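You operate a simulated robot arm through the tools that you are given. There is no shell and no other tool.

You are at the controls of a simulated robot arm. One attempt, no reset.

Task
Top up the cream felt pads. At the end: the yellow tin from the tall rack worktop is on the tall rack middle shelf; the green handled pad from the tall rack worktop is on the tall rack middle shelf; the white tin from the tall rack worktop is on the tall rack middle shelf; there are two cream felt pads on the tall rack middle shelf, made up from those on the tall rack worktop; whatever was shut is shut again. Leave all else as you found it, and nothing knocked over. Set down upright: green handled pad.

Only the result counts: the job must be done as asked and must still hold three seconds after the hand-in. Knocking over, shifting, dropping, spilling or breaking anything else fails it.

Robot
A 7-joint arm with a two-finger parallel gripper, fixed in place. Base frame: the origin is on the floor under the middle of its stand, x ahead of it, y to its left, z up; the work surface is at about z = 860. Readings come in mm, degrees, newtons and seconds.
It reaches about 1247 mm from its shoulder. Its first joint turns from -132.0 to 132.0 degrees. Payload 3.91 kg.
Tool frame: the origin (TCP) lies between the finger pads and is the grasp point; the fingertips stand 30 mm ahead of it; z points along the fingers, y is the line along which they close. The gripper opens to 110 mm. The fingers are 20 mm wide and 10 mm thick; the gripper's body (48 by 112 mm) begins 55 mm behind the TCP.
Orientation is that of the tool frame in the base frame, as [roll, pitch, yaw] about the fixed x, y, z axes, in that order (R = Rz(yaw) Ry(pitch) Rx(roll)). With the fingers straight down and closing along the base's y, the tool's x points along the base's -x, its y along +y and its z along -z.

Tools
- The arm moves only by the tool servo_tool. Its argument "increments" is text: rows parted by semicolons, each of 6 numbers parted by spaces: the shift along the tool's x, y, z in mm, then the turn, a rotation vector about the tool's x, y, z in degrees. In form: x y z rx ry rz; .... A call has 1 to 20 rows; each row shifts and turns the commanded pose from where the row before left it, along the tool's axes as they then stand. "hand" is the gripper command, from -1 (shut) to 1 (fully open), values between in proportion, set as the call begins (left out, the last holds). Each row takes 0.2 s and may step no farther than 50 mm and 8.6 degrees from the row before; otherwise, or with a gripper value out of range, the whole call is refused. Where a pose cannot be reached the arm comes as near as it can. A force on the tool above 40 N (or 10 N above the force at the start of the call, whichever is more), or a blocked arm, ends the call early, and 0.2 s more pass. The fingers move at their own pace (about 108 mm/s each) and stop on an object; they squeeze with about 39 N. The grip force told is the motor's: it shows also when the fingers shut on nothing. Time passes only in rows, and 0.2 s behind the last, so rows that do not move let the fingers close. The reply holds the time, the measured pose of the TCP, the force on the tool along the base axes, the opening and the grip force, in the units named above and with some noise, with the torque about the TCP (base axes, N m) and any sound that the robot's microphone picked up.
- Cameras (640 x 400 px; columns grow to the right, rows downward): "scene" is fixed at [220.5, 650, 1609.6]; the picture's right is [-0.55, -0.84, 0.00], its down [-0.50, 0.33, -0.80] and it looks along [0.67, -0.44, -0.60] (base axes); focal length 272 px, centre (320, 200). "wrist" rides on the gripper at [72, 17, -103] in the tool frame; the picture's right is [-0.23, 0.97, 0.00], its down [-0.76, -0.18, -0.62] and it looks along [-0.61, -0.14, 0.78] (tool axes); focal length 222 px, centre (320, 200). There is no depth. A picture from a camera that has moved, and an enlarged one, comes with that camera's place and axes in the base frame and with its lens.
- snapshot(camera): a new picture of that camera. The clock stands still meanwhile.
- zoom(camera, box): a new picture of the part [left, top, right, bottom] of that camera's present view, enlarged. The clock stands still meanwhile.
- finish_job(): hands the job in; it is judged then, once.

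Nothing tells you positions but the pictures and the camera data. Unless the task says otherwise, let go and move clear before handing in.

The tools are called after ">>>" as a command line: name --argument value ..., lists and objects as JSON in quotes. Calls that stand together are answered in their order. servo_tool: Moves the arm, as the interface text tells. Its arguments: {"type":"object","properties":{"increments":{"type":"string"},"hand":{"type":"number"}},"required":["increments"]} The other tools are called the same way: snapshot (camera) takes a picture; zoom (camera, box) takes an enlarged picture of a part of a camera's view; finish_job () hands the job in.

At the start:

```text
clock: 0.0
position: [577.8, 281.4, 1442.0]
ee_rot: [-180.0, 0.0, -180.0]
ft_force: [-0.4, -0.1, -0.4]
torque: [-0.05, -0.01, 0.01]
finger_gap: 110.2
grip_force: 0.1
```

scene: 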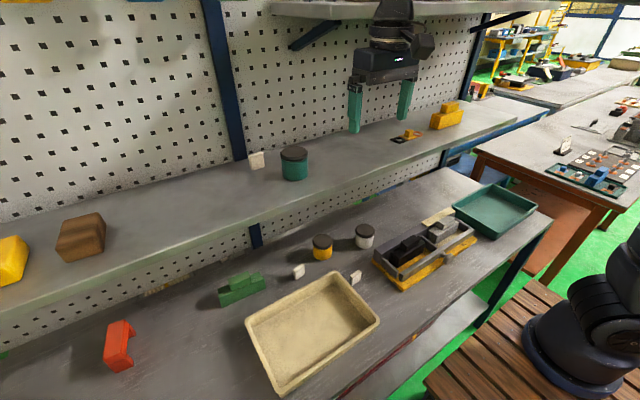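
wrist: 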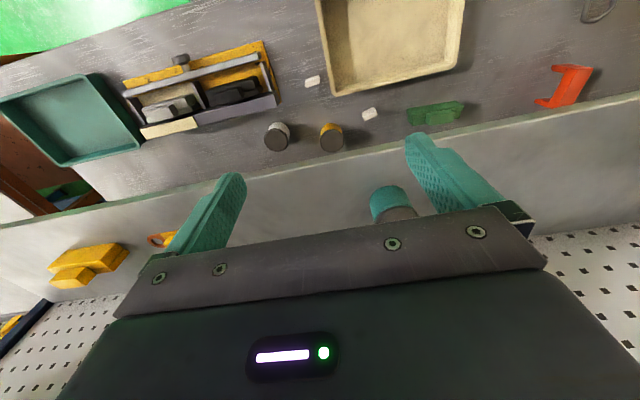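

I see a worktop with a yellow-banded tin, a white-banded tin, a green pad, and cream felt pads, and above it a shelf holding a teal tin, one cream pad and other items. I'll look closer before moving.

>>> zoom --camera "scene" --box '[200, 200, 400, 325]'

>>> zoom --camera "scene" --box '[220, 60, 480, 222]'

>>> zoom --camera "scene" --box '[0, 180, 320, 380]'

>>> zoom --camera "wrist" --box '[240, 40, 500, 202]'

```text
3.20 times, centred on (300, 262) of scene
camera zoom: at [220.5, 650.0, 1609.6], right [-0.55, -0.84, 0.0], down [-0.5, 0.33, -0.8], along [0.67, -0.44, -0.6], focal length 872 px, centre (384, 0)
```

zoom: 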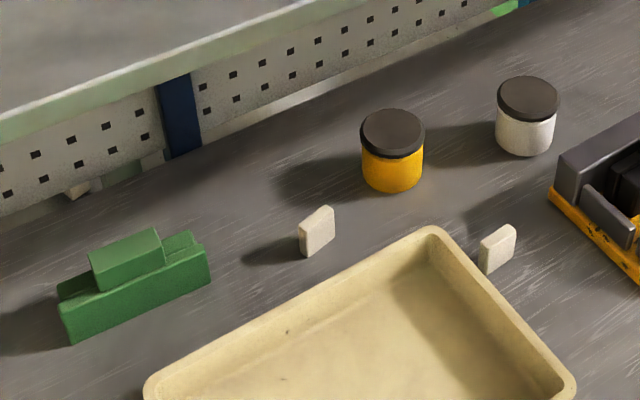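

```text
2.46 times, centred on (350, 141) of scene
camera zoom: at [220.5, 650.0, 1609.6], right [-0.55, -0.84, 0.0], down [-0.5, 0.33, -0.8], along [0.67, -0.44, -0.6], focal length 671 px, centre (246, 345)
```

zoom: 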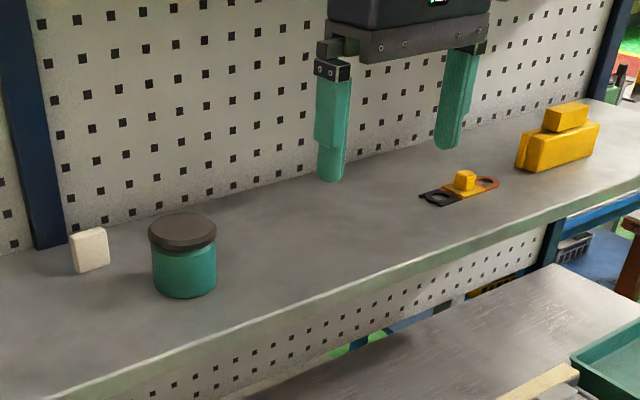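

```text
2.00 times, centred on (160, 280) of scene
camera zoom: at [220.5, 650.0, 1609.6], right [-0.55, -0.84, 0.0], down [-0.5, 0.33, -0.8], along [0.67, -0.44, -0.6], focal length 545 px, centre (640, 40)
```

zoom: 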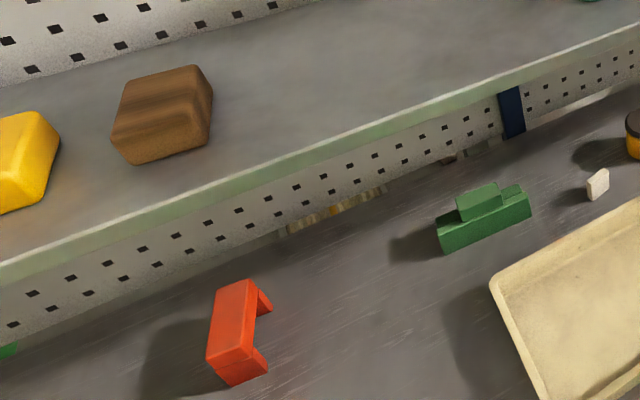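

```text
2.46 times, centred on (370, 121) of wrist
camera zoom: at [505.6, 297.8, 1544.0], right [0.23, 0.97, 0.0], down [0.76, -0.18, 0.62], along [0.61, -0.14, -0.78], focal length 547 px, centre (197, 394)
```

zoom: 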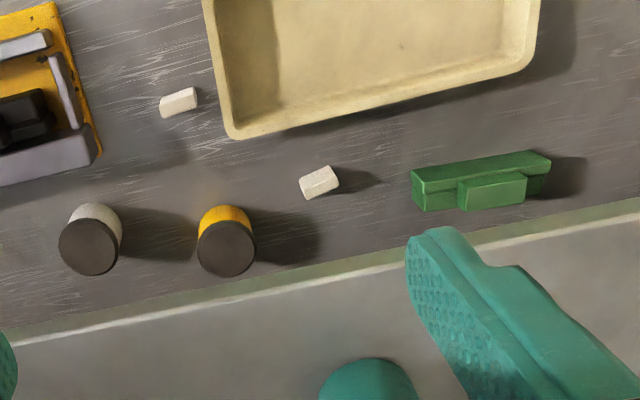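

The worktop things seem to sit near x 620–780, and the middle shelf is roughly at z 1220 behind and above them. I want a better read of the shelves, the upper shelf and the shelf edge.

>>> zoom --camera "scene" --box '[260, 0, 580, 200]'

>>> zoom --camera "scene" --box '[360, 120, 640, 295]'

>>> zoom --camera "wrist" --box '[0, 200, 200, 325]'

>>> zoom --camera "wrist" --box '[320, 60, 640, 260]'

```text
2.00 times, centred on (420, 100) of scene
camera zoom: at [220.5, 650.0, 1609.6], right [-0.55, -0.84, 0.0], down [-0.5, 0.33, -0.8], along [0.67, -0.44, -0.6], focal length 545 px, centre (120, 400)
```

zoom: 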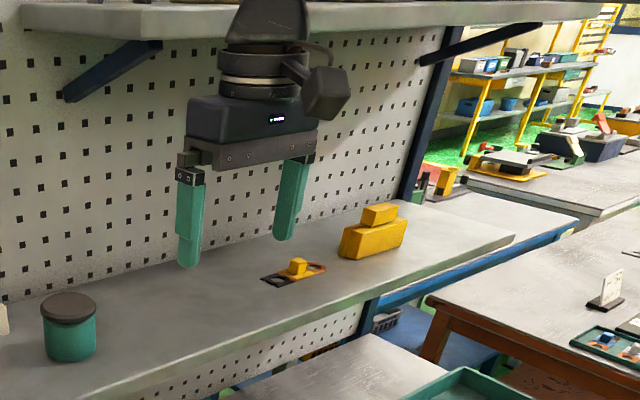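

```text
2.29 times, centred on (500, 208) of scene
camera zoom: at [220.5, 650.0, 1609.6], right [-0.55, -0.84, 0.0], down [-0.5, 0.33, -0.8], along [0.67, -0.44, -0.6], focal length 623 px, centre (-91, 183)
```

zoom: 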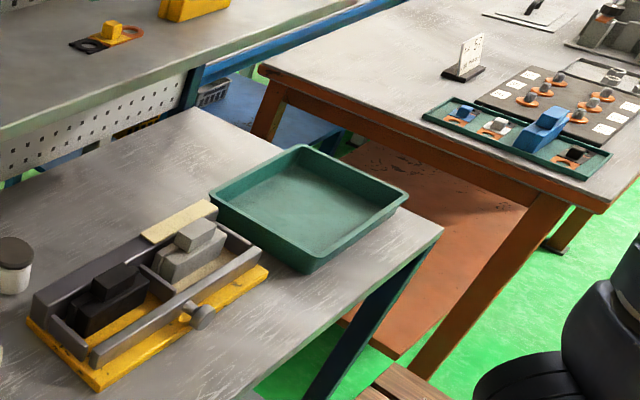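

```text
3.20 times, centred on (100, 262) of wrist
camera zoom: at [505.6, 297.8, 1544.0], right [0.23, 0.97, 0.0], down [0.76, -0.18, 0.62], along [0.61, -0.14, -0.78], focal length 711 px, centre (1024, 0)
```

zoom: 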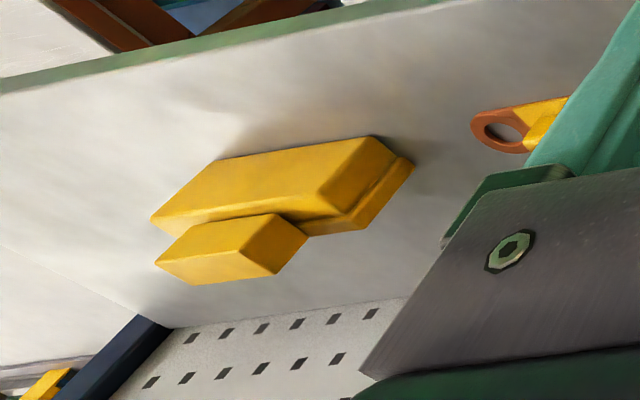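

```text
2.00 times, centred on (480, 160) of wrist
camera zoom: at [505.6, 297.8, 1544.0], right [0.23, 0.97, 0.0], down [0.76, -0.18, 0.62], along [0.61, -0.14, -0.78], focal length 444 px, centre (0, 280)
```

zoom: 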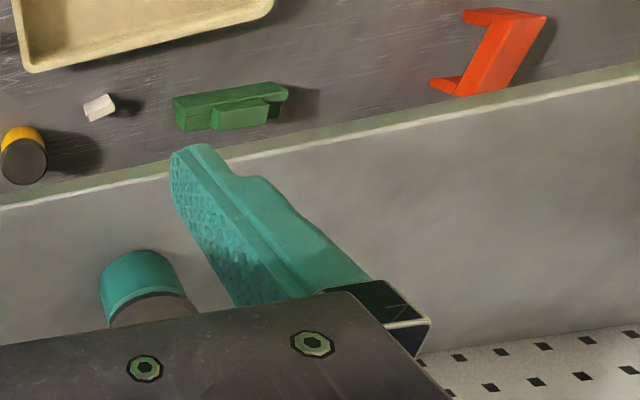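

The rack runs parallel to y: middle shelf edge at about x 681, z 1222, wall about x 920, upper shelf underside about z 1575. The targets sit under the shelf, so I'll need a forward-tilted gripper with its camera on top. First I back off to open space.

>>> servo_tool --increments "35 0 0 0 0 0; 35 0 10 0 0 0; 35 0 30 0 0 0; 25 0 40 0 0 0; 0 0 40 0 0 0; 0 0 40 0 0 0" --hand 1

```text
clock: 1.4
position: [448.2, 281.2, 1280.8]
ee_rot: [180.0, 0.0, 180.0]
ft_force: [0.1, 0.4, 0.9]
torque: [-0.01, -0.01, 0.02]
finger_gap: 110.1
grip_force: 0.2
```

The arm moved as commanded into the open space in front of the rack. Next I'll turn the gripper about its own axis, in part first, to see whether the wrist allows the flip.

>>> servo_tool --increments "0 0 0 0 0 8.5; 0 0 0 0 0 8.5; 0 0 0 0 0 8.5; 0 0 0 0 0 8.5; 0 0 0 0 0 8.5; 0 0 0 0 0 8.5; 0 0 0 0 0 8.5; 0 0 0 0 0 8.5; 0 0 0 0 0 8.5; 0 0 0 0 0 8.5"

>>> snapshot --camera "scene"

>>> snapshot --camera "wrist"

```text
clock: 3.6
position: [448.9, 280.0, 1281.1]
ee_rot: [180.0, 0.0, 94.9]
ft_force: [0.0, 0.3, 0.1]
torque: [-0.01, 0.0, -0.02]
finger_gap: 110.1
grip_force: 0.0
```

```text
taken
```

scene: 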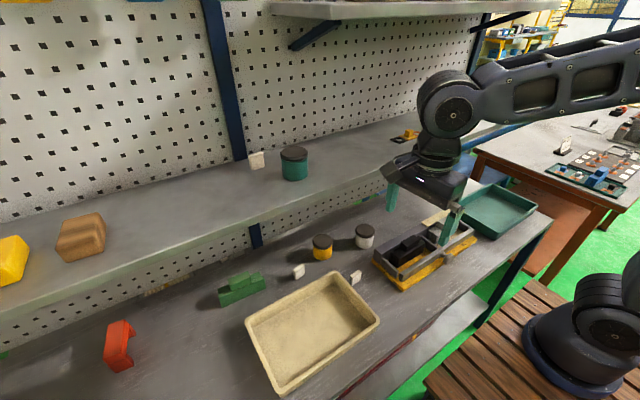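

```text
taken
camera wrist: at [459.4, 354.5, 1383.8], right [0.99, -0.14, 0.0], down [-0.11, -0.77, 0.62], along [-0.09, -0.62, -0.78], focal length 222 px, centre (320, 200)
```

wrist: 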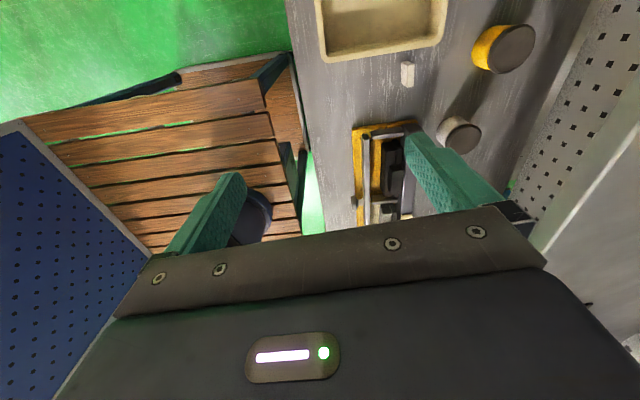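

The wrist turned freely, so I'll complete the flip to yaw 0 with the camera on the rack side.

>>> servo_tool --increments "0 0 0 0 0 7.9; 0 0 0 0 0 7.9; 0 0 0 0 0 7.9; 0 0 0 0 0 7.9; 0 0 0 0 0 7.9; 0 0 0 0 0 7.9; 0 0 0 0 0 7.9; 0 0 0 0 0 7.9; 0 0 0 0 0 7.9; 0 0 0 0 0 7.9; 0 0 0 0 0 7.9; 0 0 0 0 0 8.0"

>>> snapshot --camera "scene"

>>> snapshot --camera "wrist"

```text
clock: 6.2
position: [448.1, 279.6, 1281.1]
ee_rot: [-179.9, -0.1, 0.0]
ft_force: [-0.8, 0.0, 0.7]
torque: [0.07, -0.03, 0.0]
finger_gap: 109.9
grip_force: 0.0
```

```text
taken
```

scene: 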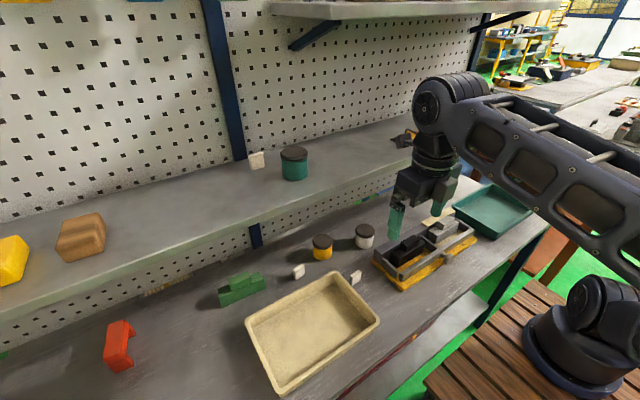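

```text
taken
camera wrist: at [520.2, 263.4, 1384.0], right [-0.23, -0.97, 0.0], down [-0.76, 0.18, 0.62], along [-0.61, 0.14, -0.78], focal length 222 px, centre (320, 200)
```

wrist: 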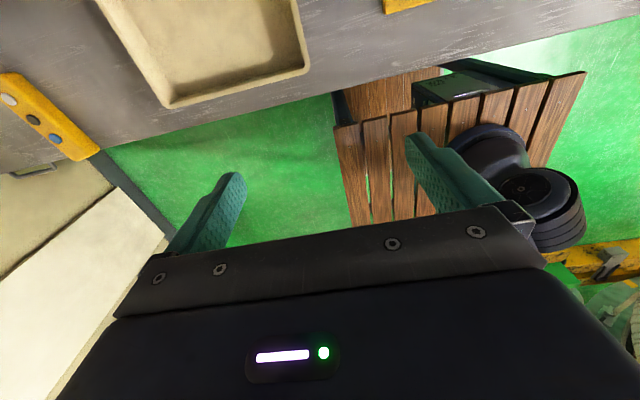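

The flip worked. Now I tilt the fingers forward 50° while moving ahead slightly, staying in front of the shelf edge.

>>> servo_tool --increments "15 0 0 0 8.333 0; 14.8 0 2.2 0 8.333 0; 14.4 0 4.3 0 8.333 0; 13.6 0 6.3 0 8.333 0; 12.5 0 8.2 0 8.333 0; 11.2 0 10 0 8.335 0"

>>> snapshot --camera "scene"

>>> snapshot --camera "wrist"

```text
clock: 7.6
position: [537.7, 281.3, 1282.0]
ee_rot: [-179.9, -50.1, 0.2]
ft_force: [0.2, 0.1, 0.5]
torque: [-0.01, -0.02, 0.0]
finger_gap: 110.0
grip_force: 0.0
```

```text
taken
```

scene: 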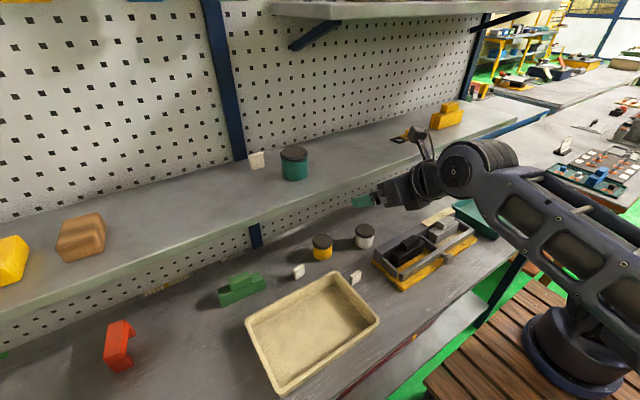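

```text
taken
camera wrist: at [504.8, 264.2, 1403.4], right [-0.14, -0.97, -0.17], down [-0.97, 0.17, -0.18], along [0.21, 0.14, -0.97], focal length 222 px, centre (320, 200)
```

wrist: 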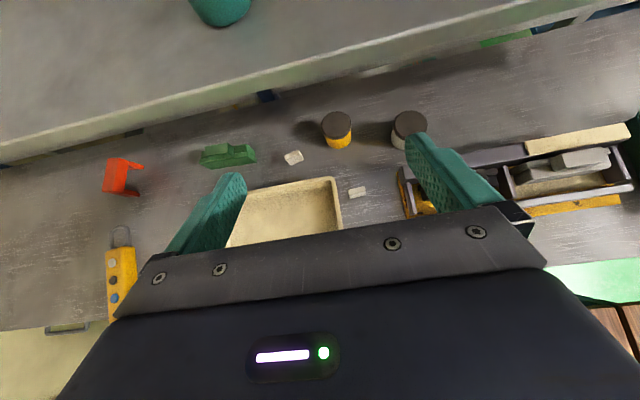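

The wrist camera now looks almost straight down on the worktop, with the TCP at about the image centre. I lower to about z 1010, still in front of the shelf, to see the targets closely.

>>> servo_tool --increments "-34.5 0 28.9 0 0 0; -34.5 0 28.9 0 0 0; -34.5 0 28.9 0 0 0; -34.5 0 28.9 0 0 0; -34.5 0 28.9 0 0 0; -34.5 0 28.9 0 0 0; 19.3 0 23 0 0 0; 19.3 0 23 0 0 0"

>>> snapshot --camera "wrist"

>>> snapshot --camera "scene"

```text
clock: 9.4
position: [598.3, 281.9, 1011.1]
ee_rot: [-180.0, -50.0, 0.2]
ft_force: [0.0, -0.5, -0.1]
torque: [0.0, -0.01, 0.02]
finger_gap: 109.9
grip_force: 0.0
```

```text
taken
camera wrist: at [565.5, 264.9, 1132.7], right [-0.14, -0.97, -0.17], down [-0.97, 0.17, -0.18], along [0.21, 0.14, -0.97], focal length 222 px, centre (320, 200)
```

wrist: 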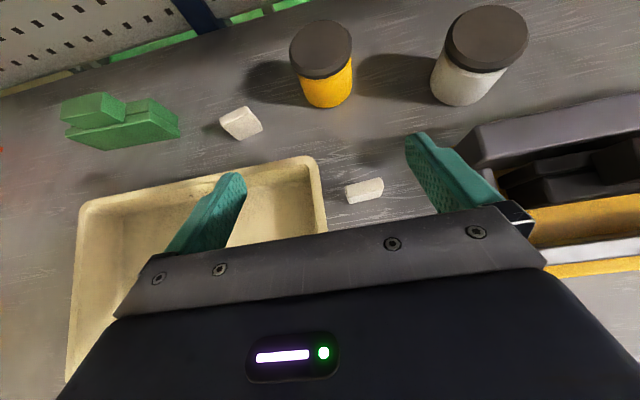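

```text
taken
```

scene: 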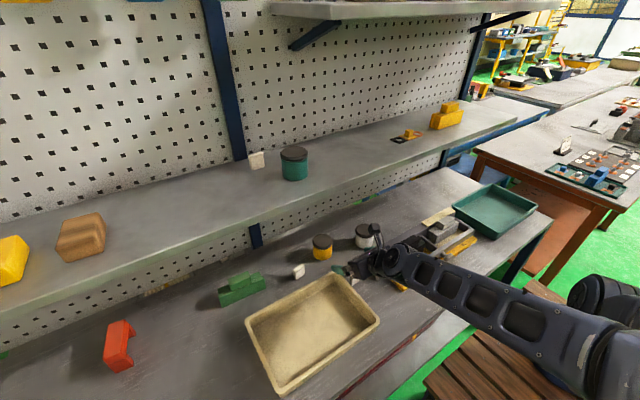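

From both views: yellow tin about (776, 270), white tin about (737, 113), each about 67 mm across and 72 mm tall. I'll go to a pre-grasp point in front of the yellow tin and check the alignment.

>>> servo_tool --increments "8.7 4 30 0 0 0; 8.7 4 30 0 0 0; 8.7 4 30 0 0 0; 0 0 0 0 0 0"

>>> snapshot --camera "wrist"

>>> snapshot --camera "scene"

```text
clock: 10.4
position: [687.0, 272.0, 972.8]
ee_rot: [-179.9, -50.1, 0.2]
ft_force: [-0.3, 0.5, 0.2]
torque: [-0.04, 0.0, 0.01]
finger_gap: 110.1
grip_force: 0.0
```

```text
taken
camera wrist: at [653.0, 254.6, 1094.6], right [-0.14, -0.97, -0.17], down [-0.97, 0.17, -0.18], along [0.21, 0.14, -0.97], focal length 222 px, centre (320, 200)
```

wrist: 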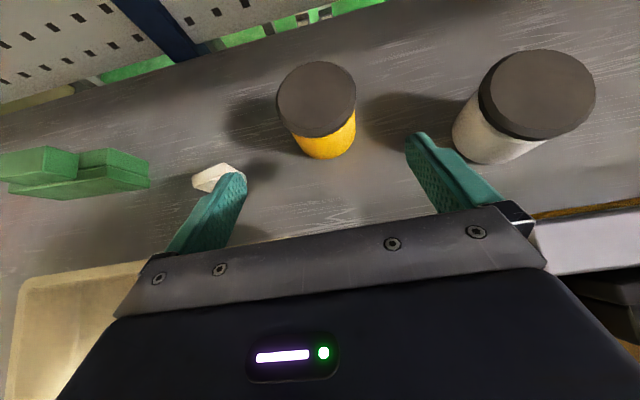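

```text
taken
```

scene: 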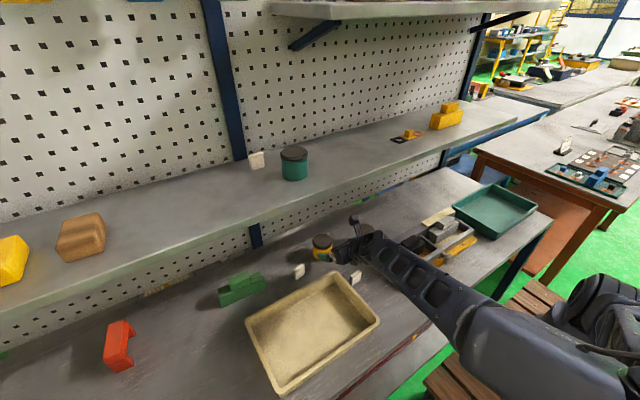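

The yellow tin is centred between the fingers in view. Before descending I check how close the forearm is to the caddy below it.

>>> zoom --camera "scene" --box '[280, 180, 640, 400]'

>>> zoom --camera "wrist" --box '[160, 40, 480, 240]'

```text
1.78 times, centred on (460, 290) of scene
camera zoom: at [220.5, 650.0, 1609.6], right [-0.55, -0.84, 0.0], down [-0.5, 0.33, -0.8], along [0.67, -0.44, -0.6], focal length 484 px, centre (71, 40)
```

zoom: 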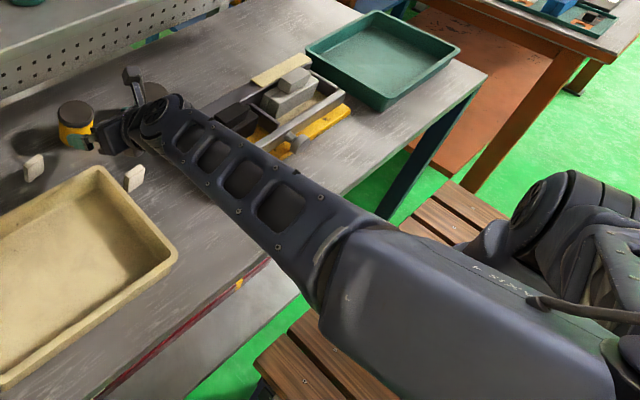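

```text
2.00 times, centred on (320, 140) of wrist
camera zoom: at [653.0, 254.6, 1094.6], right [-0.14, -0.97, -0.17], down [-0.97, 0.17, -0.18], along [0.21, 0.14, -0.97], focal length 444 px, centre (320, 320)
```

zoom: 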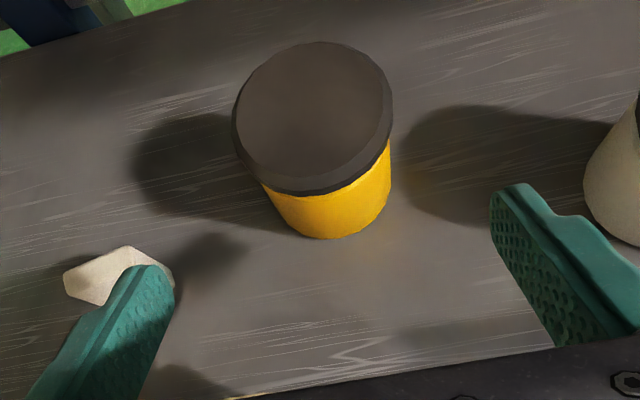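

The forearm rises away from the caddy, so it is clear. I advance along the finger direction onto the yellow tin, keeping the fingers open.

>>> servo_tool --increments "-0.9 0.75 27.2 0 0 0; -0.9 0.75 27.2 0 0 0; -0.9 0.75 27.2 0 0 0; -0.9 0.75 27.2 0 0 0; 0 0 0 0 0 0"

>>> snapshot --camera "wrist"

>>> zoom --camera "scene" --box '[240, 180, 480, 330]'

```text
clock: 11.6
position: [766.6, 264.8, 899.5]
ee_rot: [180.0, -50.0, 0.1]
ft_force: [-0.1, 0.2, 0.3]
torque: [0.0, -0.03, 0.01]
finger_gap: 110.1
grip_force: 0.0
```

```text
taken
camera wrist: at [733.8, 248.9, 1021.3], right [-0.14, -0.97, -0.17], down [-0.97, 0.18, -0.18], along [0.21, 0.14, -0.97], focal length 222 px, centre (320, 200)
```

wrist: 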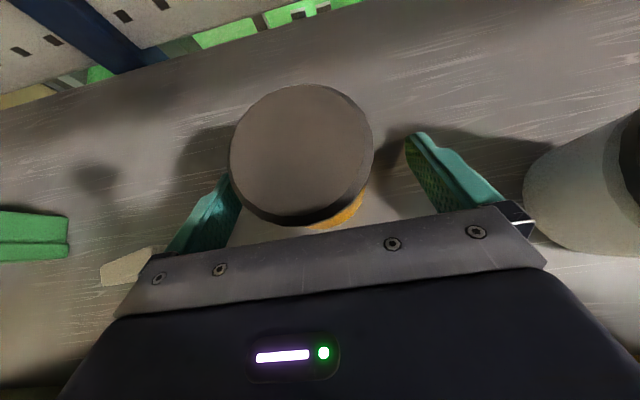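

```text
2.67 times, centred on (360, 255) of scene
camera zoom: at [220.5, 650.0, 1609.6], right [-0.55, -0.84, 0.0], down [-0.5, 0.33, -0.8], along [0.67, -0.44, -0.6], focal length 727 px, centre (213, 53)
```

zoom: 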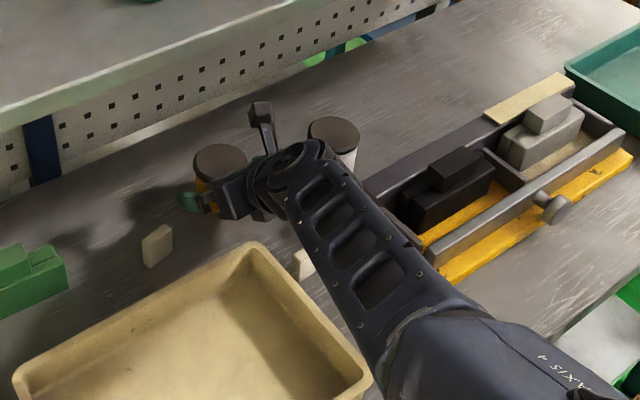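

The tin sits a few mm left of the finger centre line. I shift 4 mm and then close.

>>> servo_tool --increments "0 -4 0 0 0 0; 0 0 0 0 0 0"

>>> servo_tool --increments "0 0 0 0 0 0; 0 0 0 0 0 0; 0 0 0 0 0 0; 0 0 0 0 0 0" --hand -1

>>> snapshot --camera "wrist"

```text
clock: 12.2
position: [765.2, 270.0, 900.0]
ee_rot: [-179.9, -50.0, 0.1]
ft_force: [-0.4, 0.1, -0.7]
torque: [-0.03, 0.01, 0.02]
finger_gap: 109.8
grip_force: 0.0
```

```text
clock: 13.2
position: [765.3, 271.3, 899.4]
ee_rot: [180.0, -50.0, 0.1]
ft_force: [0.6, 1.8, 1.6]
torque: [0.04, -0.03, 0.01]
finger_gap: 67.0
grip_force: 38.8
```

```text
taken
camera wrist: at [732.9, 253.5, 1021.0], right [-0.14, -0.97, -0.17], down [-0.97, 0.18, -0.18], along [0.21, 0.14, -0.97], focal length 222 px, centre (320, 200)
```

wrist: 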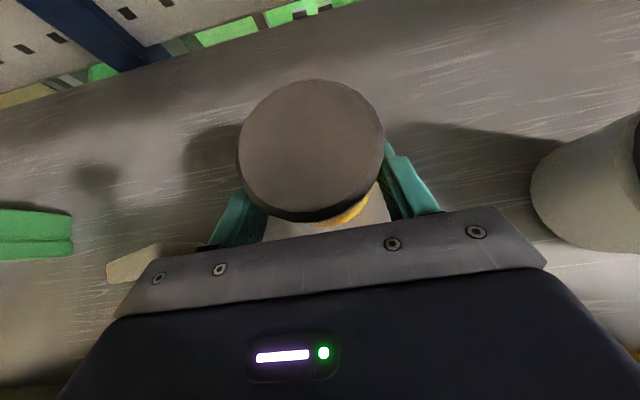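

The fingers stopped at 67 mm with full grip force, so the tin is held. I lift it about 40 mm and check.

>>> servo_tool --increments "3.8 0 -3.2 0 0 0; 7.7 0 -6.4 0 0 0; 9.6 0 -8 0 0 0; 9.6 0 -8 0 0 0; 0 0 0 0 0 0"

>>> snapshot --camera "wrist"

>>> zoom --camera "scene" --box '[240, 180, 480, 330]'

```text
clock: 14.4
position: [765.0, 269.1, 940.3]
ee_rot: [180.0, -50.0, 0.2]
ft_force: [0.7, -0.2, -3.7]
torque: [-0.01, 0.07, 0.0]
finger_gap: 71.4
grip_force: 39.0
```

```text
taken
camera wrist: at [731.9, 253.2, 1061.7], right [-0.14, -0.97, -0.17], down [-0.97, 0.17, -0.18], along [0.21, 0.14, -0.97], focal length 222 px, centre (320, 200)
```

wrist: 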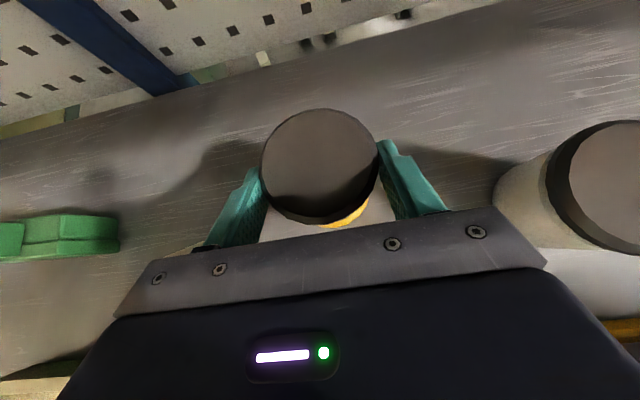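

```text
2.67 times, centred on (360, 255) of scene
camera zoom: at [220.5, 650.0, 1609.6], right [-0.55, -0.84, 0.0], down [-0.5, 0.33, -0.8], along [0.67, -0.44, -0.6], focal length 727 px, centre (213, 53)
```

zoom: 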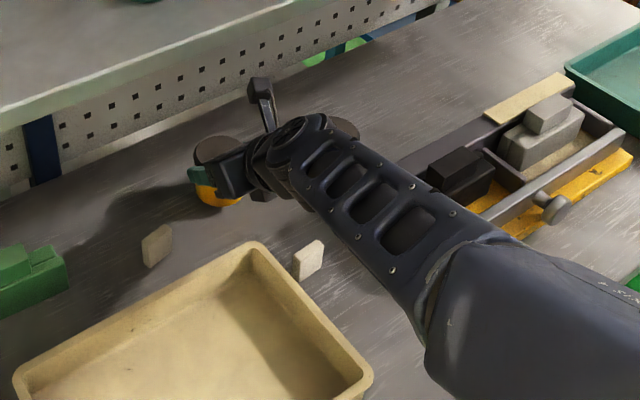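

The gap grew to 71.4 mm while lifting, so the fingers may have slid up to the lid rim. I look closely before going on.

>>> zoom --camera "scene" --box '[280, 210, 360, 260]'

>>> zoom --camera "wrist" --box '[200, 90, 440, 240]'

```text
8.00 times, centred on (320, 235) of scene
camera zoom: at [220.5, 650.0, 1609.6], right [-0.55, -0.84, 0.0], down [-0.5, 0.33, -0.8], along [0.67, -0.44, -0.6], focal length 2180 px, centre (320, -80)
```

zoom: 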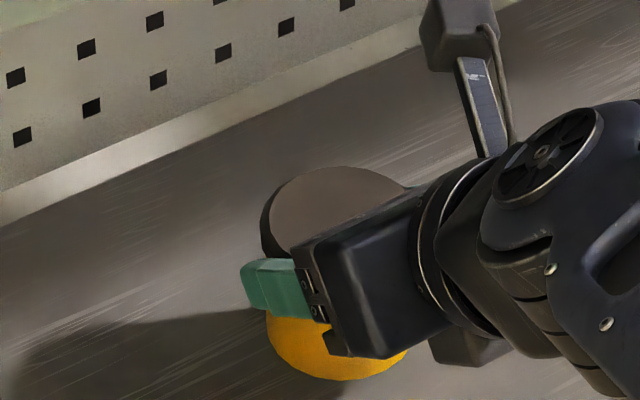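

```text
2.67 times, centred on (320, 165) of wrist
camera zoom: at [731.9, 253.2, 1061.7], right [-0.14, -0.97, -0.17], down [-0.97, 0.17, -0.18], along [0.21, 0.14, -0.97], focal length 592 px, centre (320, 293)
```

zoom: 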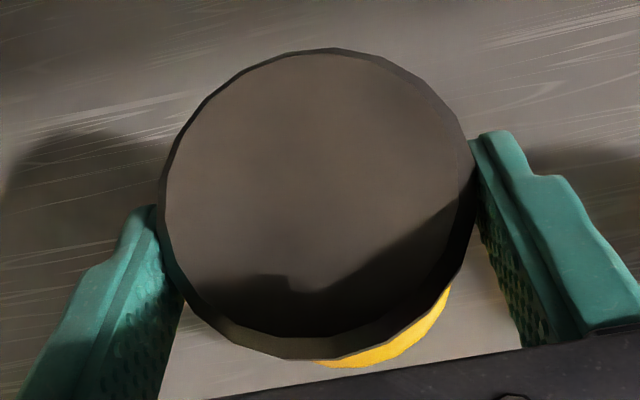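

The fingers now hold the lid rim (71 mm) and the tin seems about 15 mm off the worktop. I wait to see whether the hold is steady.

>>> servo_tool --increments "0 0 0 0 0 0; 0 0 0 0 0 0; 0 0 0 0 0 0; 0 0 0 0 0 0; 0 0 0 0 0 0"

>>> zoom --camera "scene" --box '[280, 210, 360, 260]'

>>> zoom --camera "wrist" --box '[200, 90, 440, 240]'

```text
clock: 15.6
position: [765.2, 269.0, 939.6]
ee_rot: [-179.9, -50.0, 0.1]
ft_force: [-0.9, 0.4, -3.7]
torque: [0.02, 0.03, -0.02]
finger_gap: 71.0
grip_force: 38.7
```

```text
8.00 times, centred on (320, 235) of scene
camera zoom: at [220.5, 650.0, 1609.6], right [-0.55, -0.84, 0.0], down [-0.5, 0.33, -0.8], along [0.67, -0.44, -0.6], focal length 2180 px, centre (320, -80)
```

zoom: 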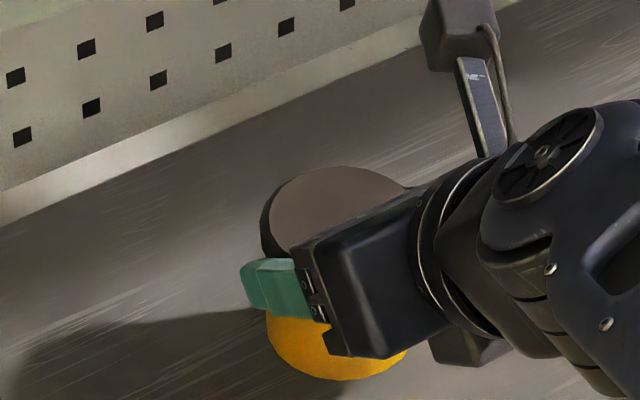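

```text
2.67 times, centred on (320, 165) of wrist
camera zoom: at [732.0, 253.2, 1061.6], right [-0.14, -0.97, -0.17], down [-0.97, 0.18, -0.18], along [0.21, 0.14, -0.97], focal length 592 px, centre (320, 293)
```

zoom: 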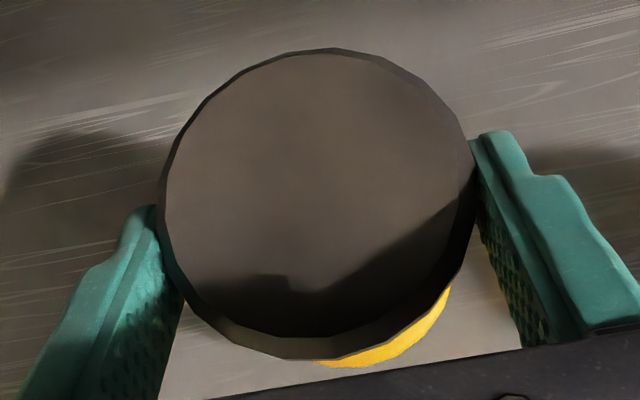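

The hold is steady, with the weight (about 3.7 N) on the tool. I raise another 20 mm slowly to confirm that the tin follows.

>>> servo_tool --increments "3.8 0 -3.2 0 0 0; 3.8 0 -3.2 0 0 0; 3.8 0 -3.2 0 0 0; 3.8 0 -3.2 0 0 0; 0 0 0 0 0 0"

>>> zoom --camera "scene" --box '[280, 210, 360, 260]'

>>> zoom --camera "wrist" --box '[200, 90, 440, 240]'

```text
clock: 16.8
position: [764.0, 270.6, 960.4]
ee_rot: [180.0, -49.9, 0.2]
ft_force: [-0.7, -0.4, -4.0]
torque: [0.0, 0.05, -0.01]
finger_gap: 70.8
grip_force: 38.8
```

```text
8.00 times, centred on (320, 235) of scene
camera zoom: at [220.5, 650.0, 1609.6], right [-0.55, -0.84, 0.0], down [-0.5, 0.33, -0.8], along [0.67, -0.44, -0.6], focal length 2180 px, centre (320, -80)
```

zoom: 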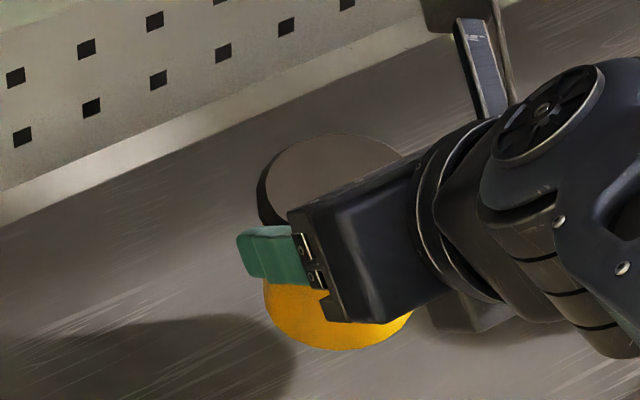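

```text
2.67 times, centred on (320, 165) of wrist
camera zoom: at [731.9, 254.4, 1081.7], right [-0.14, -0.97, -0.17], down [-0.97, 0.17, -0.18], along [0.21, 0.14, -0.97], focal length 592 px, centre (320, 293)
```

zoom: 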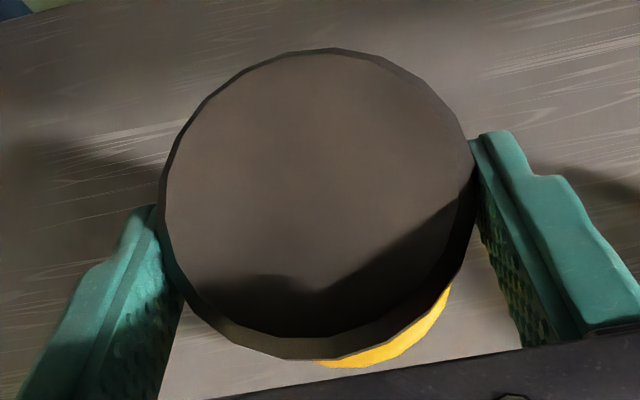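

The tin follows without slipping, with its bottom roughly 64 mm below the TCP. Now I lift a bit more, back out from under the shelf, and rise in front of it.

>>> servo_tool --increments "9.6 0 -8 0 0 0; 9.6 0 -8 0 0 0; -9.7 0 -19.1 0 0 0; -14.2 0 -27.3 0 0 0; -14.2 0 -27.3 0 0 0; -14.2 0 -27.3 0 0 0; -14.2 0 -27.3 0 0 0; -14.2 0 -27.3 0 0 0; -14.2 0 -27.3 0 0 0; 0 0 0 0 0 0"

>>> snapshot --camera "wrist"

>>> snapshot --camera "scene"

```text
clock: 19.0
position: [563.3, 270.8, 1030.1]
ee_rot: [-180.0, -50.0, 0.1]
ft_force: [-0.5, -0.4, -3.0]
torque: [-0.01, 0.02, -0.03]
finger_gap: 71.1
grip_force: 39.0
```

```text
taken
camera wrist: at [531.3, 253.6, 1151.7], right [-0.14, -0.97, -0.17], down [-0.97, 0.18, -0.18], along [0.21, 0.14, -0.97], focal length 222 px, centre (320, 200)
```

wrist: 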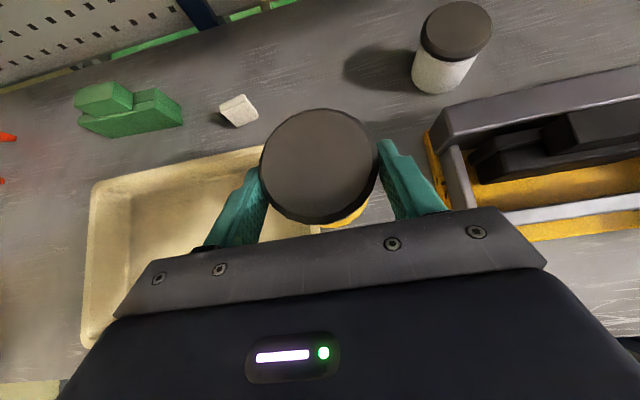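

```text
taken
```

scene: 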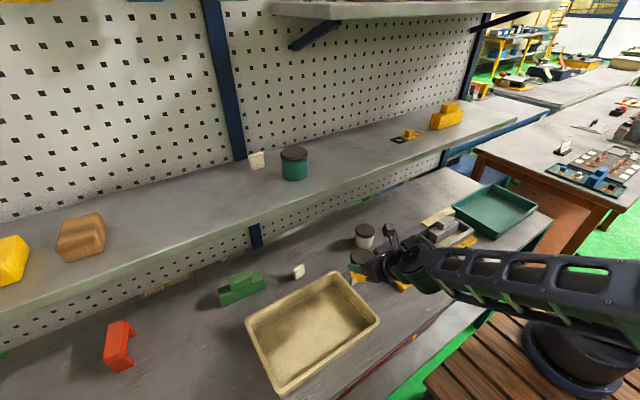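

The tin is out and held firmly. I rise in front of the shelf to about z 1350 and shift toward y 225.

>>> servo_tool --increments "22.2 4.2 -18.6 0 0 0; 22.2 4.2 -18.6 0 0 0; 22.2 4.2 -18.6 0 0 0; 22.2 4.2 -18.6 0 0 0; 22.2 4.2 -18.6 0 0 0; 22.2 4.2 -18.6 0 0 0; 22.2 4.2 -18.6 0 0 0; 22.2 4.2 -18.6 0 0 0; 22.2 4.2 -18.6 0 0 0; 22.2 4.2 -18.6 0 0 0; 22.2 4.2 -18.6 0 0 0; 0 0 0 0 0 0"

>>> snapshot --camera "wrist"

>>> snapshot --camera "scene"

```text
clock: 21.6
position: [563.9, 224.5, 1348.9]
ee_rot: [-180.0, -49.9, 0.2]
ft_force: [-0.6, -0.5, -3.2]
torque: [0.0, 0.06, 0.02]
finger_gap: 71.1
grip_force: 38.6
```

```text
taken
camera wrist: at [531.4, 207.6, 1469.5], right [-0.14, -0.97, -0.17], down [-0.97, 0.18, -0.18], along [0.21, 0.14, -0.97], focal length 222 px, centre (320, 200)
```

wrist: 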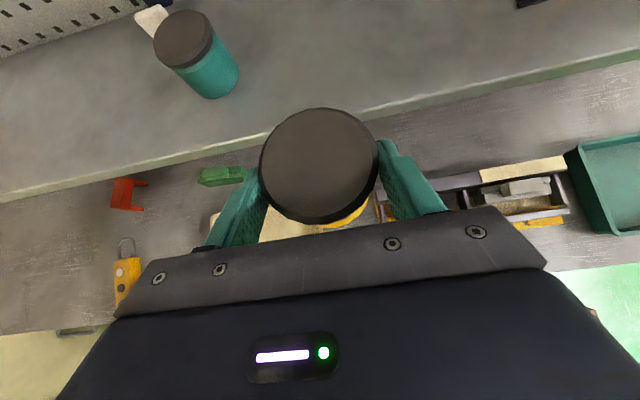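

```text
taken
```

scene: 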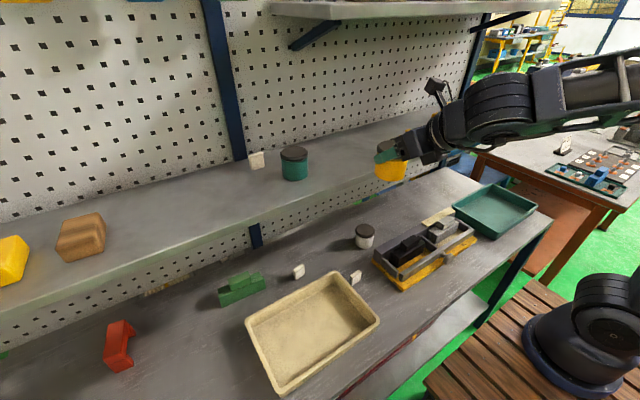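

I check the shelf edge precisely from here to fix the shelf height.

>>> zoom --camera "wrist" --box '[0, 0, 256, 160]'

>>> zoom --camera "wrist" --box '[384, 0, 640, 160]'

>>> zoom --camera "scene" --box '[220, 100, 460, 250]'

```text
2.50 times, centred on (128, 80) of wrist
camera zoom: at [531.4, 207.6, 1469.5], right [-0.14, -0.97, -0.17], down [-0.97, 0.18, -0.18], along [0.21, 0.14, -0.97], focal length 555 px, centre (800, 500)
```

zoom: 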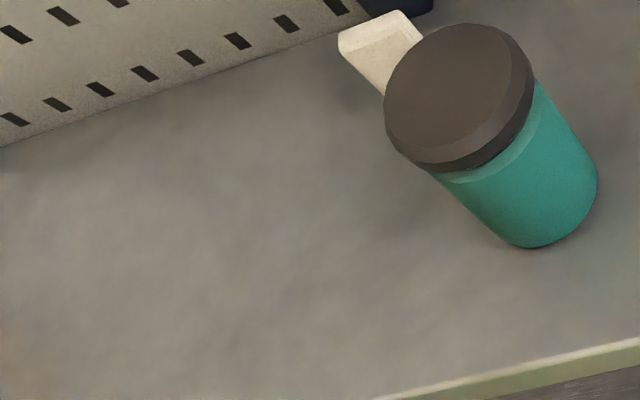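

```text
2.50 times, centred on (512, 80) of wrist
camera zoom: at [531.4, 207.6, 1469.5], right [-0.14, -0.97, -0.17], down [-0.97, 0.18, -0.18], along [0.21, 0.14, -0.97], focal length 555 px, centre (-160, 500)
```

zoom: 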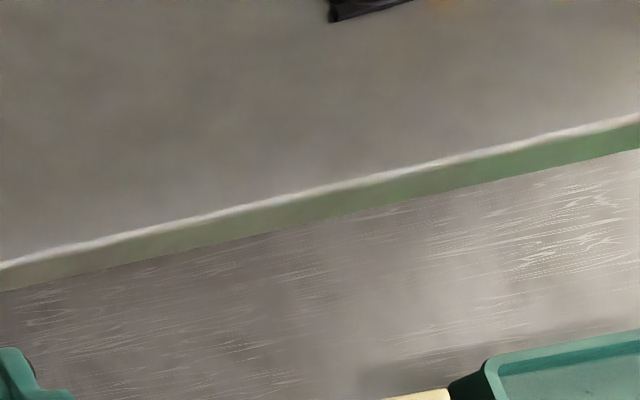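

```text
2.67 times, centred on (340, 175) of scene
camera zoom: at [220.5, 650.0, 1609.6], right [-0.55, -0.84, 0.0], down [-0.5, 0.33, -0.8], along [0.67, -0.44, -0.6], focal length 727 px, centre (267, 267)
```

zoom: 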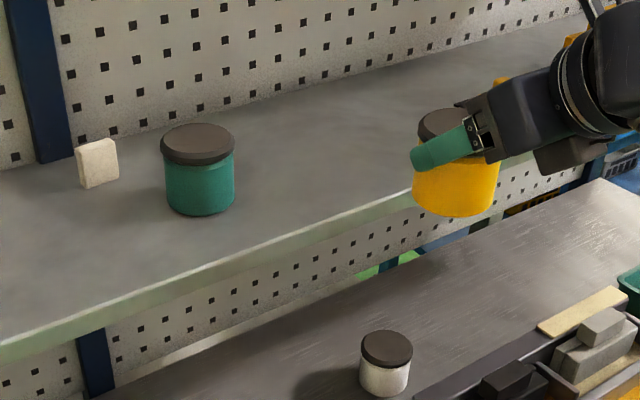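

Two views agree on the shelf edge at x 683, z 1221. I move forward over the shelf to x about 741 at this height.

>>> servo_tool --increments "19 0 22.6 0 0 0; 19 0 22.6 0 0 0; 19 0 22.6 0 0 0; 19 0 22.6 0 0 0; 19 0 22.6 0 0 0; 19 0 22.6 0 0 0; 0 0 0 0 0 0"

>>> snapshot --camera "scene"

>>> snapshot --camera "wrist"

```text
clock: 23.2
position: [741.7, 223.7, 1349.2]
ee_rot: [-179.9, -50.0, 0.1]
ft_force: [-1.3, 0.4, -2.8]
torque: [-0.06, 0.07, 0.01]
finger_gap: 71.1
grip_force: 39.3
```

```text
taken
```

scene: 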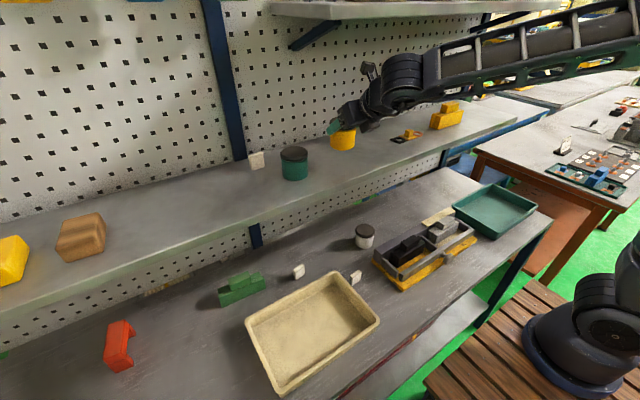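

```text
taken
camera wrist: at [709.9, 207.2, 1470.0], right [-0.14, -0.97, -0.17], down [-0.97, 0.18, -0.18], along [0.21, 0.14, -0.97], focal length 222 px, centre (320, 200)
```

wrist: 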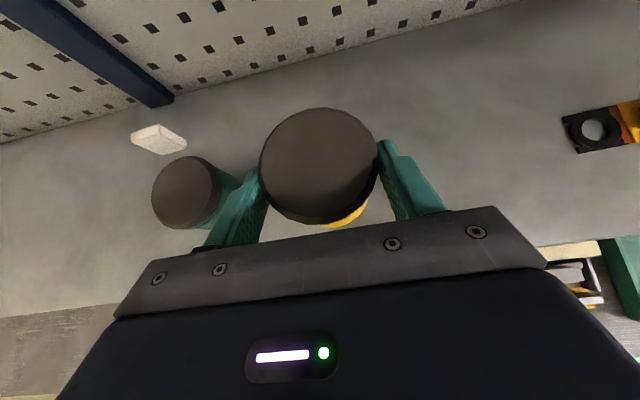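

The tin hovers over free shelf space at about (755, 224), well clear of the teal tin. I lower most of the way, then go down slowly while watching the force.

>>> servo_tool --increments "-13.8 0 11.6 0 0 0; -13.8 0 11.6 0 0 0; -11.5 0 9.6 0 0 0; 0 0 0 0 0 0"

>>> zoom --camera "scene" --box '[280, 90, 400, 165]'

```text
clock: 24.2
position: [740.7, 224.2, 1296.9]
ee_rot: [180.0, -50.1, 0.1]
ft_force: [0.3, 0.4, -3.6]
torque: [0.04, 0.01, 0.01]
finger_gap: 71.1
grip_force: 39.2
```

```text
5.33 times, centred on (340, 128) of scene
camera zoom: at [220.5, 650.0, 1609.6], right [-0.55, -0.84, 0.0], down [-0.5, 0.33, -0.8], along [0.67, -0.44, -0.6], focal length 1454 px, centre (213, 587)
```

zoom: 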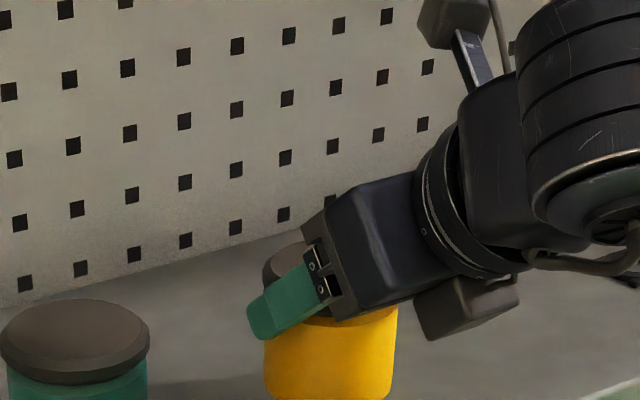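

Still hanging free with the same weight reading. I continue in 3 mm steps.

>>> servo_tool --increments "-2.3 0 1.93 0 0 0; -2.3 0 1.93 0 0 0; 0 0 0 0 0 0"

>>> servo_tool --increments "-1.53 0 1.29 0 0 0; 0 0 0 0 0 0"

>>> servo_tool --increments "-1.53 0 1.29 0 0 0; 0 0 0 0 0 0"

```text
clock: 25.0
position: [741.4, 223.8, 1290.8]
ee_rot: [179.9, -50.0, 0.2]
ft_force: [-0.8, -0.8, -3.3]
torque: [0.03, 0.05, -0.02]
finger_gap: 71.2
grip_force: 38.8
```

```text
clock: 25.6
position: [741.2, 224.3, 1290.6]
ee_rot: [-180.0, -50.0, 0.2]
ft_force: [0.1, -0.2, -2.9]
torque: [0.06, 0.08, -0.02]
finger_gap: 71.0
grip_force: 39.1
```

```text
clock: 26.2
position: [741.9, 224.0, 1289.5]
ee_rot: [-179.8, -50.1, 0.1]
ft_force: [8.1, 2.3, 18.8]
torque: [0.07, -0.15, 0.0]
finger_gap: 71.1
grip_force: 39.2
```

The tin touched the shelf at TCP z about 1289.5. I ease up 1 mm to relieve the push before opening.

>>> servo_tool --increments "0.77 0 -0.64 0 0 0; 0 0 0 0 0 0"

>>> zoom --camera "scene" --box '[280, 110, 400, 185]'

```text
clock: 26.8
position: [740.5, 224.1, 1288.7]
ee_rot: [180.0, -49.9, 0.0]
ft_force: [7.7, 2.2, 18.3]
torque: [-0.03, -0.13, -0.02]
finger_gap: 71.2
grip_force: 39.0
```

```text
5.33 times, centred on (340, 148) of scene
camera zoom: at [220.5, 650.0, 1609.6], right [-0.55, -0.84, 0.0], down [-0.5, 0.33, -0.8], along [0.67, -0.44, -0.6], focal length 1454 px, centre (213, 480)
```

zoom: 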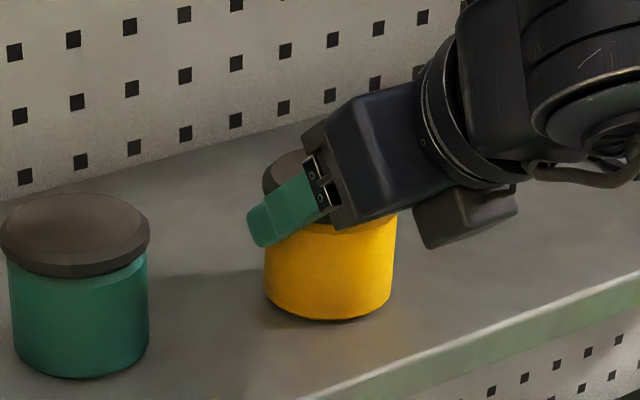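

The push barely dropped, so I ease up a little more.

>>> servo_tool --increments "0.77 0 -0.64 0 0 0; 0 0 0 0 0 0"

>>> servo_tool --increments "0.77 0 -0.64 0 0 0; 0 0 0 0 0 0"

```text
clock: 27.4
position: [741.3, 224.4, 1289.1]
ee_rot: [180.0, -50.1, 0.2]
ft_force: [2.5, 4.2, 9.4]
torque: [0.39, 0.1, -0.03]
finger_gap: 71.0
grip_force: 38.9
```

```text
clock: 28.0
position: [740.8, 222.4, 1290.1]
ee_rot: [179.9, -49.9, 0.2]
ft_force: [-0.7, 1.0, -2.1]
torque: [0.02, 0.04, 0.03]
finger_gap: 71.2
grip_force: 38.7
```

The push is gone and the tin sits right at the shelf. I open the fingers part way to about 95 mm.

>>> servo_tool --increments "0 0 0 0 0 0; 0 0 0 0 0 0; 0 0 0 0 0 0" --hand 0.75

>>> snapshot --camera "wrist"

>>> zoom --camera "scene" --box '[280, 110, 400, 185]'

```text
clock: 28.8
position: [740.9, 223.4, 1291.6]
ee_rot: [-179.9, -50.1, 0.1]
ft_force: [0.3, -0.6, 0.3]
torque: [0.02, 0.0, 0.01]
finger_gap: 96.5
grip_force: 0.0
```

```text
taken
camera wrist: at [708.5, 206.9, 1412.6], right [-0.14, -0.97, -0.17], down [-0.97, 0.18, -0.18], along [0.21, 0.14, -0.97], focal length 222 px, centre (320, 200)
```

wrist: 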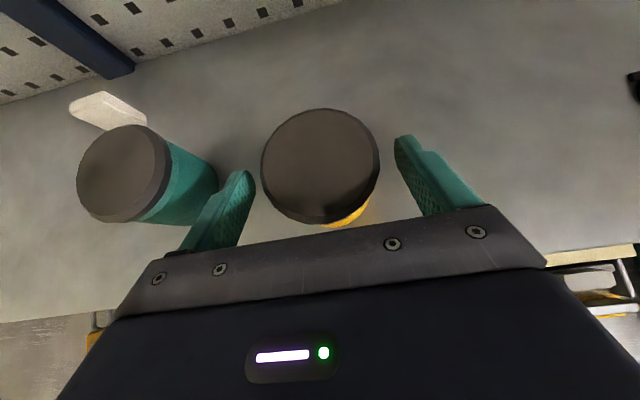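

```text
5.33 times, centred on (340, 148) of scene
camera zoom: at [220.5, 650.0, 1609.6], right [-0.55, -0.84, 0.0], down [-0.5, 0.33, -0.8], along [0.67, -0.44, -0.6], focal length 1454 px, centre (213, 480)
```

zoom: 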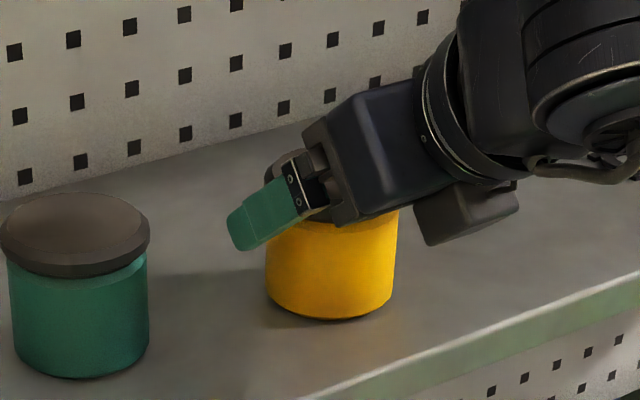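

The yellow tin stands upright on the shelf. I back straight out along the fingers.

>>> servo_tool --increments "0 0 -15 0 0 0; 0 0 -25 0 0 0; 0 0 -30 0 0 0; -10 0 -30 0 0 0; -19.3 0 -23 0 0 0; -19.3 0 -23 0 0 0; 0 0 0 0 0 0"

>>> snapshot --camera "scene"

>>> snapshot --camera "wrist"

```text
clock: 30.4
position: [597.2, 222.6, 1345.3]
ee_rot: [179.9, -50.0, 0.0]
ft_force: [-0.5, 0.1, 0.0]
torque: [-0.01, 0.01, -0.03]
finger_gap: 96.5
grip_force: 0.1
```

```text
taken
```

scene: 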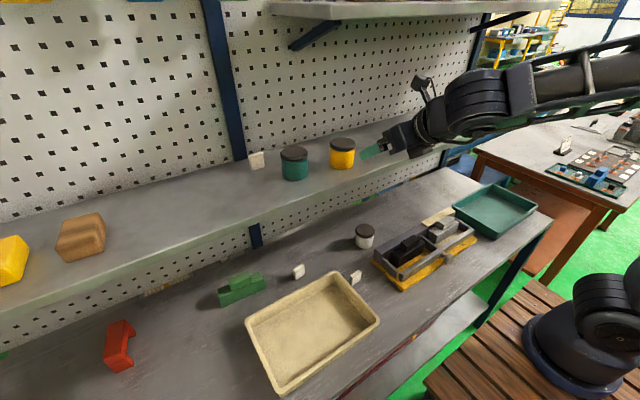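

```text
taken
camera wrist: at [564.7, 206.4, 1468.2], right [-0.14, -0.97, -0.17], down [-0.97, 0.18, -0.18], along [0.21, 0.14, -0.97], focal length 222 px, centre (320, 200)
```

wrist: 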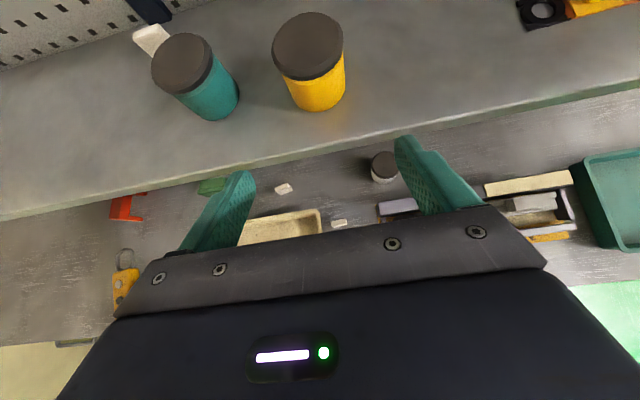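

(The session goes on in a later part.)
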